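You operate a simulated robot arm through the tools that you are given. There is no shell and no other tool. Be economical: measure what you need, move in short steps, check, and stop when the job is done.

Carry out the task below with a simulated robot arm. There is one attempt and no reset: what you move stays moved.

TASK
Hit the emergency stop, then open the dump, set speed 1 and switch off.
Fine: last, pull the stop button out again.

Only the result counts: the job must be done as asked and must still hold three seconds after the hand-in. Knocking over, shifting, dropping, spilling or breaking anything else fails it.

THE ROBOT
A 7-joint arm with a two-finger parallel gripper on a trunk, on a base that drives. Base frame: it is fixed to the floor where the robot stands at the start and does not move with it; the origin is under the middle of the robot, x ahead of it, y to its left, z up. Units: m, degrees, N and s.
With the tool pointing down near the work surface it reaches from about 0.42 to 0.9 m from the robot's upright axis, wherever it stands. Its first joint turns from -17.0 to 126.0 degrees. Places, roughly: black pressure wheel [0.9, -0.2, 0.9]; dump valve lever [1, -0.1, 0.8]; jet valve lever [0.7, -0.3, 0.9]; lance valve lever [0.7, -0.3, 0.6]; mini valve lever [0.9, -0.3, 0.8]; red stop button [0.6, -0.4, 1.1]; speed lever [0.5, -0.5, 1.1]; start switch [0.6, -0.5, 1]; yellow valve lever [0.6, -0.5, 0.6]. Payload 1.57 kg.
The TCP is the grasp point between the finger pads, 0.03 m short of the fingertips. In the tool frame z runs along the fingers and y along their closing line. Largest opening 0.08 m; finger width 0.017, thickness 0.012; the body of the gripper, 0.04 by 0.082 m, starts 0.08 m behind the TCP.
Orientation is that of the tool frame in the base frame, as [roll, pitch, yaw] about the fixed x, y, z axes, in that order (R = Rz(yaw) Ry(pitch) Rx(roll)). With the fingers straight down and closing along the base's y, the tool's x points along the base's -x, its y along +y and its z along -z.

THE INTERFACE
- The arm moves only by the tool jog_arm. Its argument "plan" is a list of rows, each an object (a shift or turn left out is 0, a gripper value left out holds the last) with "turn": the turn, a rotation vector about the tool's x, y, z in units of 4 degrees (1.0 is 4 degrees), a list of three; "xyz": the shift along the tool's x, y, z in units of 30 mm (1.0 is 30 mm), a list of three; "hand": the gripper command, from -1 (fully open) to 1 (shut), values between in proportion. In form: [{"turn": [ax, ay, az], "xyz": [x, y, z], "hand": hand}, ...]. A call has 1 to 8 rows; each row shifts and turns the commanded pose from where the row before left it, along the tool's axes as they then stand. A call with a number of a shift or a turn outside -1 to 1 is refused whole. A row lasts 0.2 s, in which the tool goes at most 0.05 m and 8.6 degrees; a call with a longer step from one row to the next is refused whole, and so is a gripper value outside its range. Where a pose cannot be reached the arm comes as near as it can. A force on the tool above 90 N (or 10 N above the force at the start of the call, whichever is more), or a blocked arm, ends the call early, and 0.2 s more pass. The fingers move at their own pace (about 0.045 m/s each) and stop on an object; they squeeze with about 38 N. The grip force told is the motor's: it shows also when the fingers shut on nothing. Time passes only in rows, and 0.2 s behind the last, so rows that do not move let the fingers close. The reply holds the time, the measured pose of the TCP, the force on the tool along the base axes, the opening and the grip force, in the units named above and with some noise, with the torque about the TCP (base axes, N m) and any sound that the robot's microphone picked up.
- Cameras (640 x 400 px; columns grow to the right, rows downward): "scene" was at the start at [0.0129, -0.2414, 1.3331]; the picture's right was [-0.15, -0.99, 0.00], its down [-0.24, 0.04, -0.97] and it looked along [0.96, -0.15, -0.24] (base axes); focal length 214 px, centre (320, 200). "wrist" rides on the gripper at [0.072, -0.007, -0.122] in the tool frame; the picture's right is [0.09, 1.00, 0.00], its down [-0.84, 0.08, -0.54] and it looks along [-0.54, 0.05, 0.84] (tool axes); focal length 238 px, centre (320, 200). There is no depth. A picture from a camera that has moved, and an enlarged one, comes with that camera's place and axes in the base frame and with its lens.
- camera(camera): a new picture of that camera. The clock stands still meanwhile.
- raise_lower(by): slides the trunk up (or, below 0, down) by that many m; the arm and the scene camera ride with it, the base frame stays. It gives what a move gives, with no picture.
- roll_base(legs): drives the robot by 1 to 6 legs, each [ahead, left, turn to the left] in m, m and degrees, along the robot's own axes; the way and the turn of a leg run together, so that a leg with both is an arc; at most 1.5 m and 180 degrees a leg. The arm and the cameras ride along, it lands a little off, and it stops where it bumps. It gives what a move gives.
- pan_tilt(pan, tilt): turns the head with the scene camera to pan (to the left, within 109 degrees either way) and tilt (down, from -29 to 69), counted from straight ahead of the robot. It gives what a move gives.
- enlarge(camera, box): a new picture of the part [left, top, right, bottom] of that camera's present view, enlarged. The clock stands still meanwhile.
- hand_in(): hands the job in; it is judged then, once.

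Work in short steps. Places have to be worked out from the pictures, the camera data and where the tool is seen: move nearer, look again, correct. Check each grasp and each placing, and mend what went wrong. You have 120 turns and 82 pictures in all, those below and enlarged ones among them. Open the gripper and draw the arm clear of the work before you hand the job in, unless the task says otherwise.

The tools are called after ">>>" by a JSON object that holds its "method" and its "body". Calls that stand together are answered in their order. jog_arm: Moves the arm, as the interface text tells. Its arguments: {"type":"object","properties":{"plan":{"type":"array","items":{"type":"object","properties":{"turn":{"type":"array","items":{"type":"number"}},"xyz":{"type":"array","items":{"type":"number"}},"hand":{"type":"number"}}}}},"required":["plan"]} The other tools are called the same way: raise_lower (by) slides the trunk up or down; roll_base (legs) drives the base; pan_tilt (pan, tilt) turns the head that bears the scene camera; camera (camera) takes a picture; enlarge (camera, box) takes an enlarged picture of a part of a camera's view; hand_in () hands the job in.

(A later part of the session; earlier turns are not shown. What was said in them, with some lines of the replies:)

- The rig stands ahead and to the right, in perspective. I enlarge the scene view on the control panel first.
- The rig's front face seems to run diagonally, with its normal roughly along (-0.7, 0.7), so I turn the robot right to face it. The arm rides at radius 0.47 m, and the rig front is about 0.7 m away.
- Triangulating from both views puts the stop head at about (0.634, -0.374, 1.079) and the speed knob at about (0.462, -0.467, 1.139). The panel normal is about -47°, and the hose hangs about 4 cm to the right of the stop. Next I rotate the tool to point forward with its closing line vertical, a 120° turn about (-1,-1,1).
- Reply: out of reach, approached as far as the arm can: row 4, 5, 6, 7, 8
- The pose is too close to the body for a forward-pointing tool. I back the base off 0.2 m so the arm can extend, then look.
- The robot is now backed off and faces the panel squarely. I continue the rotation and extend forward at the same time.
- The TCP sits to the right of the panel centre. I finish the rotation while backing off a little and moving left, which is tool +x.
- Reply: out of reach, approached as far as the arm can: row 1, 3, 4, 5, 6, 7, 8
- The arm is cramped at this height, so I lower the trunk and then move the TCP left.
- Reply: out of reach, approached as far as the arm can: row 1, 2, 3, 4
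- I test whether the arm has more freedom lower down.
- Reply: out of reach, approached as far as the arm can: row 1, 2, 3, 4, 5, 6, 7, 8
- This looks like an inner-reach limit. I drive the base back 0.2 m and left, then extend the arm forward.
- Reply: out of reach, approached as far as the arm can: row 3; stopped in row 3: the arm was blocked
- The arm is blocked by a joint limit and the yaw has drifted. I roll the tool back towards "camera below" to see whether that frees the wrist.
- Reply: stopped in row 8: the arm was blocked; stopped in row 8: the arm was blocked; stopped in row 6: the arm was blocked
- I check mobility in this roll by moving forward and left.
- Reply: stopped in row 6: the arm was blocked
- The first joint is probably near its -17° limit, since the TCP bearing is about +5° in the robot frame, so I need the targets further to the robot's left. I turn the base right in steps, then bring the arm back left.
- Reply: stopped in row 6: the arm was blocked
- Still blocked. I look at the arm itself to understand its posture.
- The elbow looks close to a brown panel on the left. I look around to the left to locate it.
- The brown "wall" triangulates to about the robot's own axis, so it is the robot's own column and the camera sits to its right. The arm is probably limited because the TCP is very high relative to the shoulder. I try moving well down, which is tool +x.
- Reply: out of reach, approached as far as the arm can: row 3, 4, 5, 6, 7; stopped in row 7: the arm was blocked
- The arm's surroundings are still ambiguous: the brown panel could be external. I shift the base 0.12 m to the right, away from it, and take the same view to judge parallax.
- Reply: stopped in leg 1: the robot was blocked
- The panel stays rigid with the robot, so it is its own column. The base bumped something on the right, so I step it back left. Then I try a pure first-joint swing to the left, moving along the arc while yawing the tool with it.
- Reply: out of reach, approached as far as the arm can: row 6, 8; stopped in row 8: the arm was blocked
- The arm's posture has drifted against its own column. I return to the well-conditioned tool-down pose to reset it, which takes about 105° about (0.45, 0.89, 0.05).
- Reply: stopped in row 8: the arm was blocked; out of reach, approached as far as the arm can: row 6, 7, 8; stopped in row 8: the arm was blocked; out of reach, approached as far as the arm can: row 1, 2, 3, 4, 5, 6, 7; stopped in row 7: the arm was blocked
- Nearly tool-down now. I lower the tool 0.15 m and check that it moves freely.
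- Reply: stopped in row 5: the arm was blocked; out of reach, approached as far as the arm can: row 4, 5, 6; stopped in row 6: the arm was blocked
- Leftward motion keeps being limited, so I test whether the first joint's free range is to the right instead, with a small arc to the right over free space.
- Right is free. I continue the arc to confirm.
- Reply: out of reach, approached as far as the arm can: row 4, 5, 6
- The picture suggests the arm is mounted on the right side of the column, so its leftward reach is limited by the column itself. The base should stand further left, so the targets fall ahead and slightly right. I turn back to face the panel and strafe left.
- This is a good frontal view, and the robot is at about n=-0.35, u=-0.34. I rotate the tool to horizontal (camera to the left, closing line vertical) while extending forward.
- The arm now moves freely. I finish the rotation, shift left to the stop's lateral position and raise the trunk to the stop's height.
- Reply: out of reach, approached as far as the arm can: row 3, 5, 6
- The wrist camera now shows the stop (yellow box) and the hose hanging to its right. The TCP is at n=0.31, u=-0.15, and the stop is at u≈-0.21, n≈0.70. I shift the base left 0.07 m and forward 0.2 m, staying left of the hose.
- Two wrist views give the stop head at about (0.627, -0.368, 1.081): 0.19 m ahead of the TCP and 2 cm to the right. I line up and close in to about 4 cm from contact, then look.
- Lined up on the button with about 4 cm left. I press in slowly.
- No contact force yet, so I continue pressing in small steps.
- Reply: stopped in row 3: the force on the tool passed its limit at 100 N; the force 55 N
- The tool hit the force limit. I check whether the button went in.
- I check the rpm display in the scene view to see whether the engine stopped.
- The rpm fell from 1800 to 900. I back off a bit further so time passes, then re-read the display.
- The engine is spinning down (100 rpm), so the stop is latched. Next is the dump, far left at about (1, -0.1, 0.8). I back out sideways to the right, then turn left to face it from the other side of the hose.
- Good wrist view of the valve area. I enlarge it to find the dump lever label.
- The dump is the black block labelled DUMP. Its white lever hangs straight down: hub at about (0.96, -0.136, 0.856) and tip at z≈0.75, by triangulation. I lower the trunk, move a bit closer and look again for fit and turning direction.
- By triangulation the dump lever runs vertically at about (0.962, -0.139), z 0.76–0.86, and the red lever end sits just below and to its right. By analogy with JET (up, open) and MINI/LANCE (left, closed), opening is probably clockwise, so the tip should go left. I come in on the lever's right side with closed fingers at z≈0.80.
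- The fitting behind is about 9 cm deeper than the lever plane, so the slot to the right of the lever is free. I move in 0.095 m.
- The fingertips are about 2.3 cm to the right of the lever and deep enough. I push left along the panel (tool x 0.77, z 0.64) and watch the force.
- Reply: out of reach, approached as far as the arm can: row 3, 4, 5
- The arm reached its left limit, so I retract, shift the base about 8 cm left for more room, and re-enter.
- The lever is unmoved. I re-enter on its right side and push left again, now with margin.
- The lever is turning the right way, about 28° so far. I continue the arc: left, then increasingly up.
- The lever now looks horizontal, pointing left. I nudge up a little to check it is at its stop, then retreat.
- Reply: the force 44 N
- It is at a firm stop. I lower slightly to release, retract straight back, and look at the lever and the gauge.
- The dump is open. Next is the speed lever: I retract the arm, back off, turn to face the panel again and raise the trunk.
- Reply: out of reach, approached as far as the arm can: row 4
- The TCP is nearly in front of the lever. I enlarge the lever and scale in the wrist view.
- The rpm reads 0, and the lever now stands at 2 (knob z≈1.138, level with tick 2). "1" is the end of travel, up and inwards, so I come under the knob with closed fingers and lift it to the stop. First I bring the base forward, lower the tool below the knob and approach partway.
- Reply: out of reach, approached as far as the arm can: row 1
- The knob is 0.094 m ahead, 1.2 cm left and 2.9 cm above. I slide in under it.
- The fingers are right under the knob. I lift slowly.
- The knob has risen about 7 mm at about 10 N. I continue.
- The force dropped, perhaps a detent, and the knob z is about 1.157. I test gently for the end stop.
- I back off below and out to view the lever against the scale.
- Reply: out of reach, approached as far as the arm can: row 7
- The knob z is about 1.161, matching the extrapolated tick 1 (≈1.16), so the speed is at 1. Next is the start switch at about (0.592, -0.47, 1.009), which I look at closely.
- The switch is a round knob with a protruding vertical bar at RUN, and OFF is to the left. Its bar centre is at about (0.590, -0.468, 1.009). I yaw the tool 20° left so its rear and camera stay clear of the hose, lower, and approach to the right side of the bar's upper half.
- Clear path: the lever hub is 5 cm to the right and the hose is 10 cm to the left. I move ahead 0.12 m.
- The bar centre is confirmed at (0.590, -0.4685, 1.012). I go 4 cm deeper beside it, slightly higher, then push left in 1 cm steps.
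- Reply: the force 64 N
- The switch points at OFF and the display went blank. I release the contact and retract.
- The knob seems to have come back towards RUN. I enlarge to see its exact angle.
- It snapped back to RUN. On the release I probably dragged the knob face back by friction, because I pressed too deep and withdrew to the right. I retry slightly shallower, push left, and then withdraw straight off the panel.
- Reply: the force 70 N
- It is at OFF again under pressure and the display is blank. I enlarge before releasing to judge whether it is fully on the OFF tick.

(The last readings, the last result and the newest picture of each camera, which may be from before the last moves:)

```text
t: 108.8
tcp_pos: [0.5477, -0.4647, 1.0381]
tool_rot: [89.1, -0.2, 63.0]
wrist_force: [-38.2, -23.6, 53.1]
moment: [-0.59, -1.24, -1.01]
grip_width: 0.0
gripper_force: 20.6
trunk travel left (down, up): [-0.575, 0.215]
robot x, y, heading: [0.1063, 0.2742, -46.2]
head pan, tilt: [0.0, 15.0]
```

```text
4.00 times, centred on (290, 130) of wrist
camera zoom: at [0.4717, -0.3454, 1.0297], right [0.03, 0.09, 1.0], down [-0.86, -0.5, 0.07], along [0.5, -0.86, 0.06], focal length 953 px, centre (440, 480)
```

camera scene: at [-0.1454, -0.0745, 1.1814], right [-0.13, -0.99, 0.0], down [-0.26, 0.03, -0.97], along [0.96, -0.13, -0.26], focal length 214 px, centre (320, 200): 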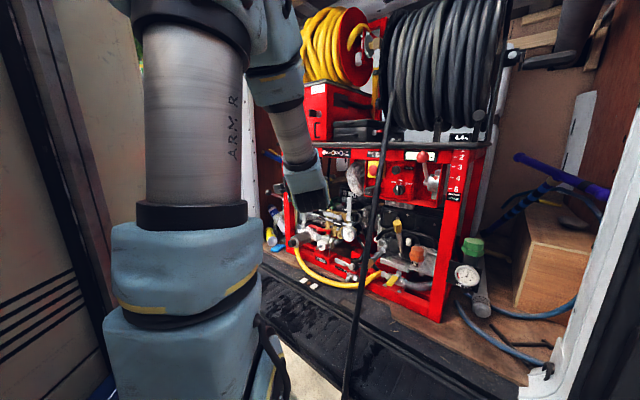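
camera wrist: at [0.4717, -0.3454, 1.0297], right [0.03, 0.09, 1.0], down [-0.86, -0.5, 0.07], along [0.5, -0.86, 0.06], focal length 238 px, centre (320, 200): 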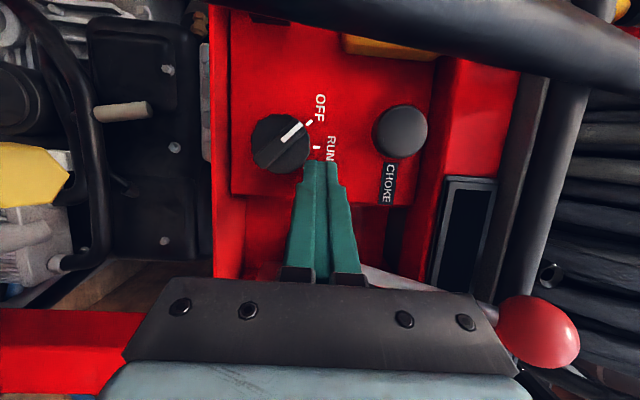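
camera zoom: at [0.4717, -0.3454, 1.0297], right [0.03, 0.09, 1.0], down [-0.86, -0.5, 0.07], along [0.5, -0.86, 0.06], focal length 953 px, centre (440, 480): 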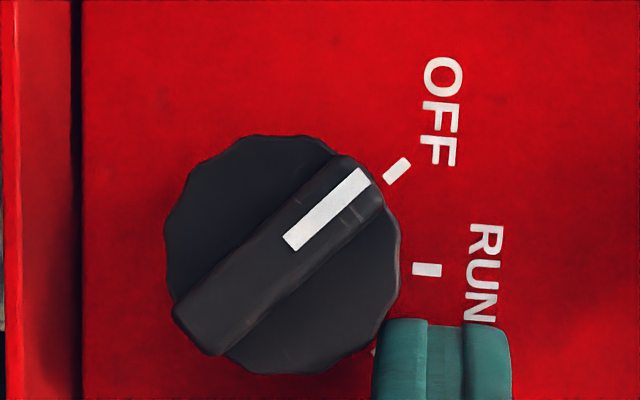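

The pointer is exactly on OFF. My fingers only press on the knob's rim at the upper right, and withdrawing while sliding down the rim would turn it back. I release radially, up and right, and then retreat.

>>> {"method": "jog_arm", "body": {"plan": [{"xyz": [-0.15, 0.22, -0.06]}, {"xyz": [-0.15, 0.22, -0.06]}, {"xyz": [-0.15, 0.22, -0.06]}, {"xyz": [-0.15, 0.2, -0.06]}]}}

>>> {"method": "enlarge", "body": {"camera": "wrist", "box": [220, 60, 380, 180]}}

```text
t: 109.8
tcp_pos: [0.5426, -0.4709, 1.0508]
tool_rot: [90.5, -0.6, 64.2]
wrist_force: [-0.2, 0.2, 0.1]
moment: [0.01, 0.02, 0.03]
grip_width: 0.0
gripper_force: 20.6
trunk travel left (down, up): [-0.575, 0.215]
robot x, y, heading: [0.1085, 0.2728, -46.5]
head pan, tilt: [0.0, 15.0]
```

```text
3.33 times, centred on (300, 120) of wrist
camera zoom: at [0.4646, -0.3529, 1.0464], right [0.04, 0.07, 1.0], down [-0.85, -0.52, 0.07], along [0.52, -0.85, 0.04], focal length 794 px, centre (387, 467)
```

zoom: 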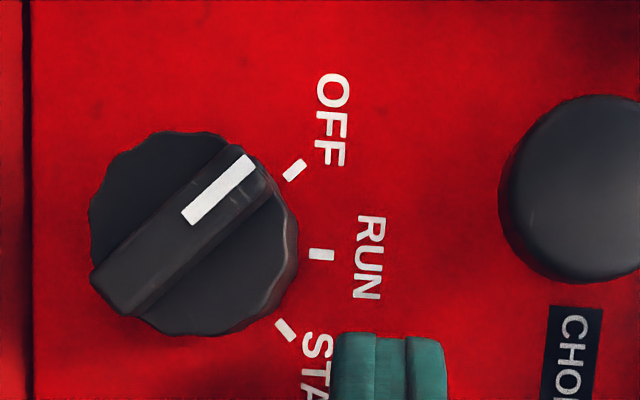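

It holds at OFF. I retreat, turn the tool back 20°, open the gripper, and move the base 0.15 m left to line up with the stop.

>>> {"method": "jog_arm", "body": {"plan": [{"xyz": [0, 0, -1]}, {"xyz": [0, 0, -1]}, {"xyz": [0, -0.3, -1]}, {"xyz": [0, 0, -1]}, {"xyz": [0, 0, -1]}, {"xyz": [0, 0, -0.5], "turn": [0, -1, 0], "hand": -1}, {"turn": [0, -1, 0]}, {"turn": [0, -1, 0]}]}}

>>> {"method": "jog_arm", "body": {"plan": [{"turn": [0, -1, 0], "xyz": [0, 0.5, 0]}, {"turn": [0, -1, 0], "xyz": [0, 0.5, 0]}, {"hand": -1}]}}

>>> {"method": "roll_base", "body": {"legs": [[0, 0.16, 0]]}}

>>> {"method": "camera", "body": {"camera": "wrist"}}

```text
t: 111.6
tcp_pos: [0.3923, -0.4002, 1.0437]
tool_rot: [90.3, -0.5, 51.8]
wrist_force: [0.7, -1.5, -0.5]
moment: [0.01, -0.02, -0.01]
grip_width: 0.0677
gripper_force: 0.0
trunk travel left (down, up): [-0.575, 0.215]
robot x, y, heading: [0.1117, 0.2728, -46.5]
head pan, tilt: [0.0, 15.0]
```

```text
t: 112.4
tcp_pos: [0.3919, -0.3998, 1.0741]
tool_rot: [90.5, -0.4, 43.8]
wrist_force: [0.6, 0.0, 0.6]
moment: [-0.03, 0.03, 0.01]
grip_width: 0.0801
gripper_force: 0.1
trunk travel left (down, up): [-0.575, 0.215]
robot x, y, heading: [0.1098, 0.2726, -46.3]
head pan, tilt: [0.0, 15.0]
```

```text
t: 113.8
tcp_pos: [0.5082, -0.2906, 1.0747]
tool_rot: [90.4, -0.4, 44.0]
wrist_force: [0.1, 0.0, -0.1]
moment: [0.01, -0.01, -0.01]
grip_width: 0.0801
gripper_force: 0.0
trunk travel left (down, up): [-0.575, 0.215]
robot x, y, heading: [0.2229, 0.3791, -46.1]
head pan, tilt: [0.0, 15.0]
```

```text
19 pictures are left
camera wrist: at [0.4745, -0.1534, 1.0693], right [0.07, 0.05, 1.0], down [-0.98, -0.19, 0.08], along [0.2, -0.98, 0.04], focal length 238 px, centre (320, 200)
```

wrist: 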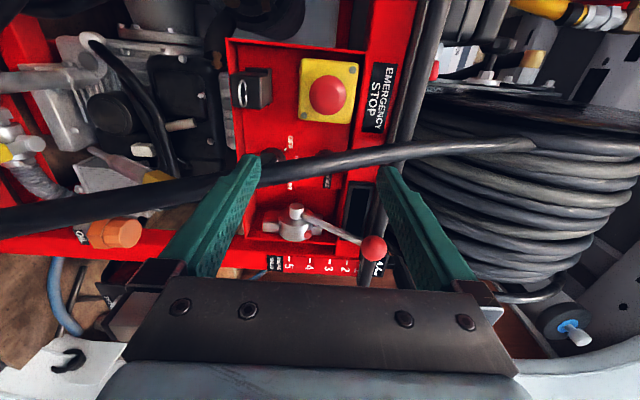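

The stop head is 0.138 m ahead, 3.2 cm left and 0.4 cm up. I line up and advance 9 cm, open.

>>> {"method": "jog_arm", "body": {"plan": [{"xyz": [1, 0.13, 0]}, {"xyz": [0.05, 0, 1]}, {"xyz": [0, 0, 1]}, {"xyz": [0, 0, 1]}]}}

>>> {"method": "camera", "body": {"camera": "wrist"}}

```text
t: 114.8
tcp_pos: [0.5925, -0.3363, 1.0789]
tool_rot: [90.4, -0.4, 44.0]
wrist_force: [-0.6, 0.4, -0.1]
moment: [0.01, 0.0, 0.0]
grip_width: 0.0798
gripper_force: 0.1
trunk travel left (down, up): [-0.575, 0.215]
robot x, y, heading: [0.2221, 0.383, -46.3]
head pan, tilt: [0.0, 15.0]
```

```text
18 pictures are left
camera wrist: at [0.5599, -0.1988, 1.0729], right [0.07, 0.05, 1.0], down [-0.98, -0.19, 0.08], along [0.2, -0.98, 0.04], focal length 238 px, centre (320, 200)
```

wrist: 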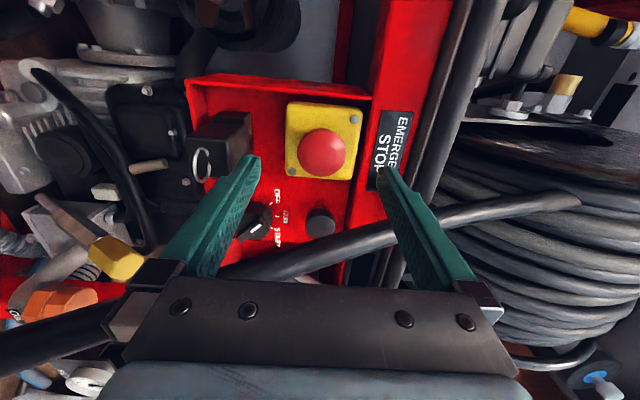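

I narrow the opening to about 55 mm to keep clear of the key box, advance 3.9 cm and close on the button head.

>>> {"method": "jog_arm", "body": {"plan": [{"xyz": [0.13, 0, 0], "hand": -0.375}, {"hand": -0.375}, {"xyz": [0, 0, 0.65]}, {"xyz": [0, 0, 0.65]}, {"hand": 1}, {"hand": 1}, {"hand": 1}]}}

>>> {"method": "camera", "body": {"camera": "wrist"}}

```text
t: 116.4
tcp_pos: [0.624, -0.3597, 1.0792]
tool_rot: [90.2, -0.5, 44.1]
wrist_force: [1.6, -0.7, 14.4]
moment: [-0.44, -0.25, 0.08]
grip_width: 0.0375
gripper_force: 30.5
trunk travel left (down, up): [-0.575, 0.215]
robot x, y, heading: [0.2196, 0.3823, -46.3]
head pan, tilt: [0.0, 15.0]
```

```text
17 pictures are left
camera wrist: at [0.59, -0.2217, 1.0733], right [0.06, 0.06, 1.0], down [-0.98, -0.19, 0.07], along [0.2, -0.98, 0.04], focal length 238 px, centre (320, 200)
```

wrist: 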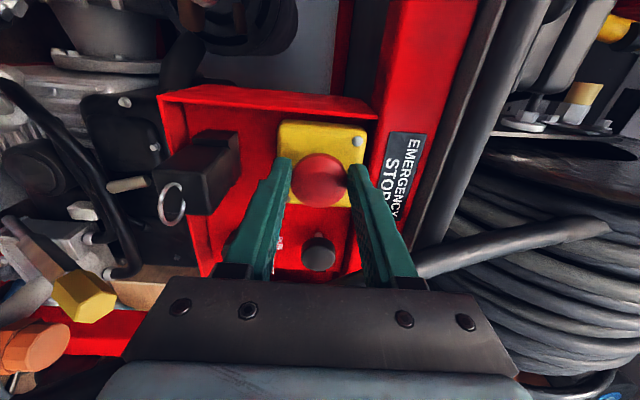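

The head is gripped (37.5 mm). I pull straight out in small steps.

>>> {"method": "jog_arm", "body": {"plan": [{"xyz": [0, 0.05, -0.12]}, {"xyz": [0, 0, -0.12]}, {"xyz": [0, 0, -0.12]}]}}

>>> {"method": "camera", "body": {"camera": "wrist"}}

```text
t: 117.2
tcp_pos: [0.6154, -0.3519, 1.0794]
tool_rot: [90.4, -0.5, 44.2]
wrist_force: [11.9, -8.6, 14.1]
moment: [-0.31, -0.25, 0.0]
grip_width: 0.0373
gripper_force: 43.3
trunk travel left (down, up): [-0.575, 0.215]
robot x, y, heading: [0.2195, 0.3811, -46.1]
head pan, tilt: [0.0, 15.0]
```

```text
16 pictures are left
camera wrist: at [0.5827, -0.214, 1.0738], right [0.06, 0.06, 1.0], down [-0.98, -0.2, 0.07], along [0.2, -0.98, 0.04], focal length 238 px, centre (320, 200)
```

wrist: 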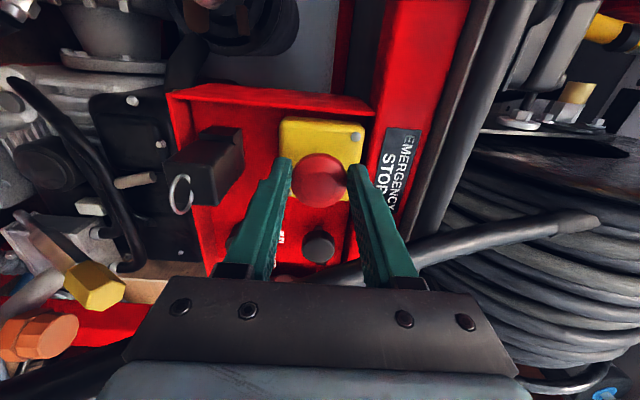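

The head came out with the gripper: 11 mm of motion, unchanged in the view. I pull a little more to make sure it unlatches.

>>> {"method": "jog_arm", "body": {"plan": [{"xyz": [0, 0, -0.12]}, {"xyz": [0, 0, -0.12]}]}}

>>> {"method": "jog_arm", "body": {"plan": [{"hand": -0.375}, {"hand": -0.375}, {"hand": -0.375}, {"xyz": [0, 0, -0.7]}, {"xyz": [0, 0, -1]}, {"xyz": [0, 0, -1]}, {"xyz": [0, 0, -1]}]}}

>>> {"method": "enlarge", "body": {"camera": "wrist", "box": [220, 40, 420, 165]}}

```text
t: 117.8
tcp_pos: [0.6113, -0.3482, 1.0793]
tool_rot: [90.4, -0.4, 44.2]
wrist_force: [16.8, -12.6, 13.9]
moment: [-0.35, -0.18, 0.21]
grip_width: 0.0351
gripper_force: 42.3
trunk travel left (down, up): [-0.575, 0.215]
robot x, y, heading: [0.2238, 0.3815, -46.3]
head pan, tilt: [0.0, 15.0]
```

```text
t: 119.4
tcp_pos: [0.536, -0.2666, 1.0814]
tool_rot: [90.4, -0.5, 44.2]
wrist_force: [0.2, 0.7, 0.3]
moment: [-0.01, -0.01, 0.01]
grip_width: 0.0548
gripper_force: 0.1
trunk travel left (down, up): [-0.575, 0.215]
robot x, y, heading: [0.2259, 0.3789, -46.2]
head pan, tilt: [0.0, 15.0]
```

```text
3.20 times, centred on (320, 102) of wrist
camera zoom: at [0.5034, -0.1278, 1.0765], right [0.07, 0.05, 1.0], down [-0.98, -0.19, 0.08], along [0.2, -0.98, 0.04], focal length 763 px, centre (320, 512)
```

zoom: 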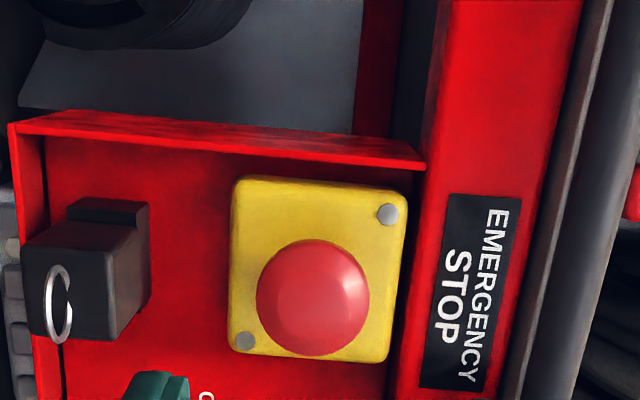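

The head looks further out than when pressed. To be sure, I move to exactly the pose of my earlier pressed-state picture and compare.

>>> {"method": "jog_arm", "body": {"plan": [{"xyz": [0, -0.13, -0.7]}, {"xyz": [0, 0, -0.67], "hand": 1}, {"hand": 1}, {"hand": 1}]}}

>>> {"method": "enlarge", "body": {"camera": "wrist", "box": [160, 60, 480, 260]}}

```text
t: 120.4
tcp_pos: [0.5116, -0.2478, 1.0825]
tool_rot: [90.4, -0.4, 44.1]
wrist_force: [-0.6, -0.2, -0.1]
moment: [0.01, 0.01, 0.02]
grip_width: 0.0
gripper_force: 9.1
out of reach, approached as far as the arm can: row 2
trunk travel left (down, up): [-0.575, 0.215]
robot x, y, heading: [0.2223, 0.3819, -46.4]
head pan, tilt: [0.0, 15.0]
```

```text
2.00 times, centred on (320, 160) of wrist
camera zoom: at [0.4768, -0.1086, 1.0769], right [0.07, 0.05, 1.0], down [-0.98, -0.19, 0.08], along [0.2, -0.98, 0.04], focal length 477 px, centre (320, 280)
```

zoom: 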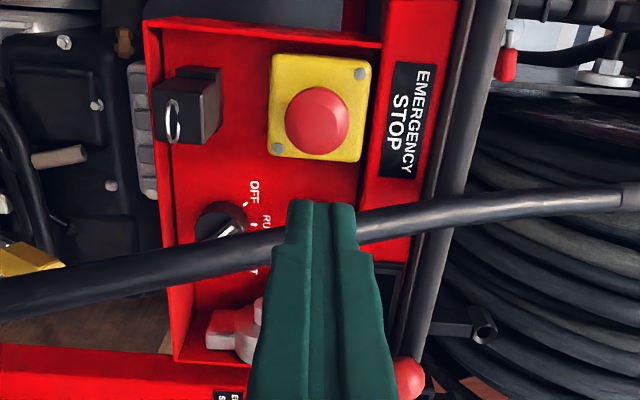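

Compared with the pressed picture, the head now protrudes about 8 mm more and the switch still points at OFF. I open the gripper, back the base away, and take a final look.

>>> {"method": "jog_arm", "body": {"plan": [{"hand": -1}, {"hand": -1}, {"hand": -1}, {"hand": -1}]}}

>>> {"method": "roll_base", "body": {"legs": [[-0.25, 0, 0]]}}

>>> {"method": "enlarge", "body": {"camera": "wrist", "box": [100, 0, 420, 200]}}

>>> {"method": "enlarge", "body": {"camera": "scene", "box": [180, 120, 420, 270]}}

```text
t: 121.4
tcp_pos: [0.5098, -0.2465, 1.0822]
tool_rot: [90.6, -0.4, 44.1]
wrist_force: [-0.2, 0.8, -0.1]
moment: [0.0, 0.0, 0.01]
grip_width: 0.08
gripper_force: 0.0
trunk travel left (down, up): [-0.575, 0.215]
robot x, y, heading: [0.2218, 0.3829, -46.4]
head pan, tilt: [0.0, 15.0]
```

```text
t: 123.2
tcp_pos: [0.3417, -0.0721, 1.0823]
tool_rot: [90.5, -0.4, 44.0]
wrist_force: [0.4, -0.3, -0.8]
moment: [0.02, -0.02, -0.01]
grip_width: 0.08
gripper_force: 0.1
trunk travel left (down, up): [-0.575, 0.215]
robot x, y, heading: [0.0542, 0.559, -46.2]
head pan, tilt: [0.0, 15.0]
```

```text
2.00 times, centred on (260, 100) of wrist
camera zoom: at [0.3091, 0.0662, 1.0769], right [0.07, 0.05, 1.0], down [-0.98, -0.19, 0.08], along [0.2, -0.98, 0.04], focal length 477 px, centre (440, 400)
```

zoom: 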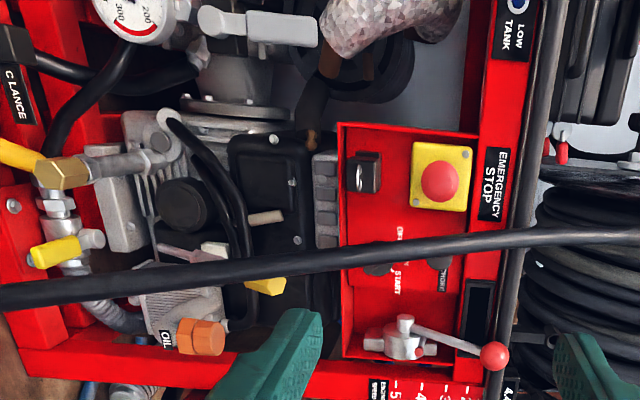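

```text
2.67 times, centred on (300, 195) of scene
camera zoom: at [-0.101, 0.3895, 1.2314], right [-0.72, -0.69, 0.0], down [-0.18, 0.19, -0.97], along [0.67, -0.7, -0.26], focal length 572 px, centre (373, 213)
```

zoom: 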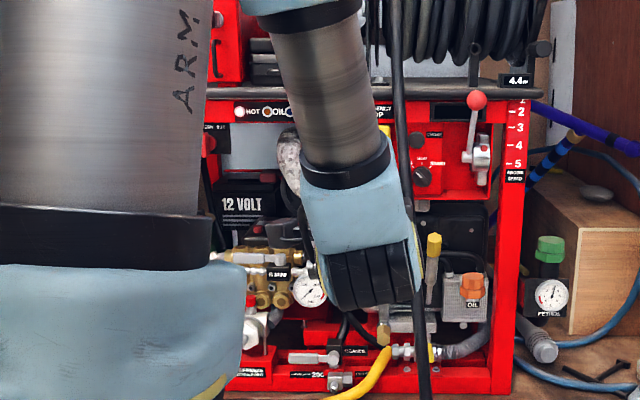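

The speed knob is level with 1, the switch is at OFF with the display blank, the stop is out, and the dump lever was left at its firm stop with nothing touching it since. The arm is clear, so I hand in.

>>> {"method": "hand_in", "body": {}}

```text
The job is handed in.
```

I hit the emergency stop (the engine ran down to 0 rpm), opened the dump, set the speed to 1 and switched off. I then pulled the stop button out again, opened the gripper, backed the arm clear and handed the job in.

- **Switch:** my first try at OFF slipped back to RUN. The second held, and the display went blank.
- **Dump:** I couldn't read which way opens it, so I judged the direction from the other valve levers and turned it left to a firm stop. I didn't check it against the pressure gauge.
- **Bump:** the base bumped something on its right once while I was finding a working position. I saw nothing shifted in the pictures, but I couldn't see what it touched.
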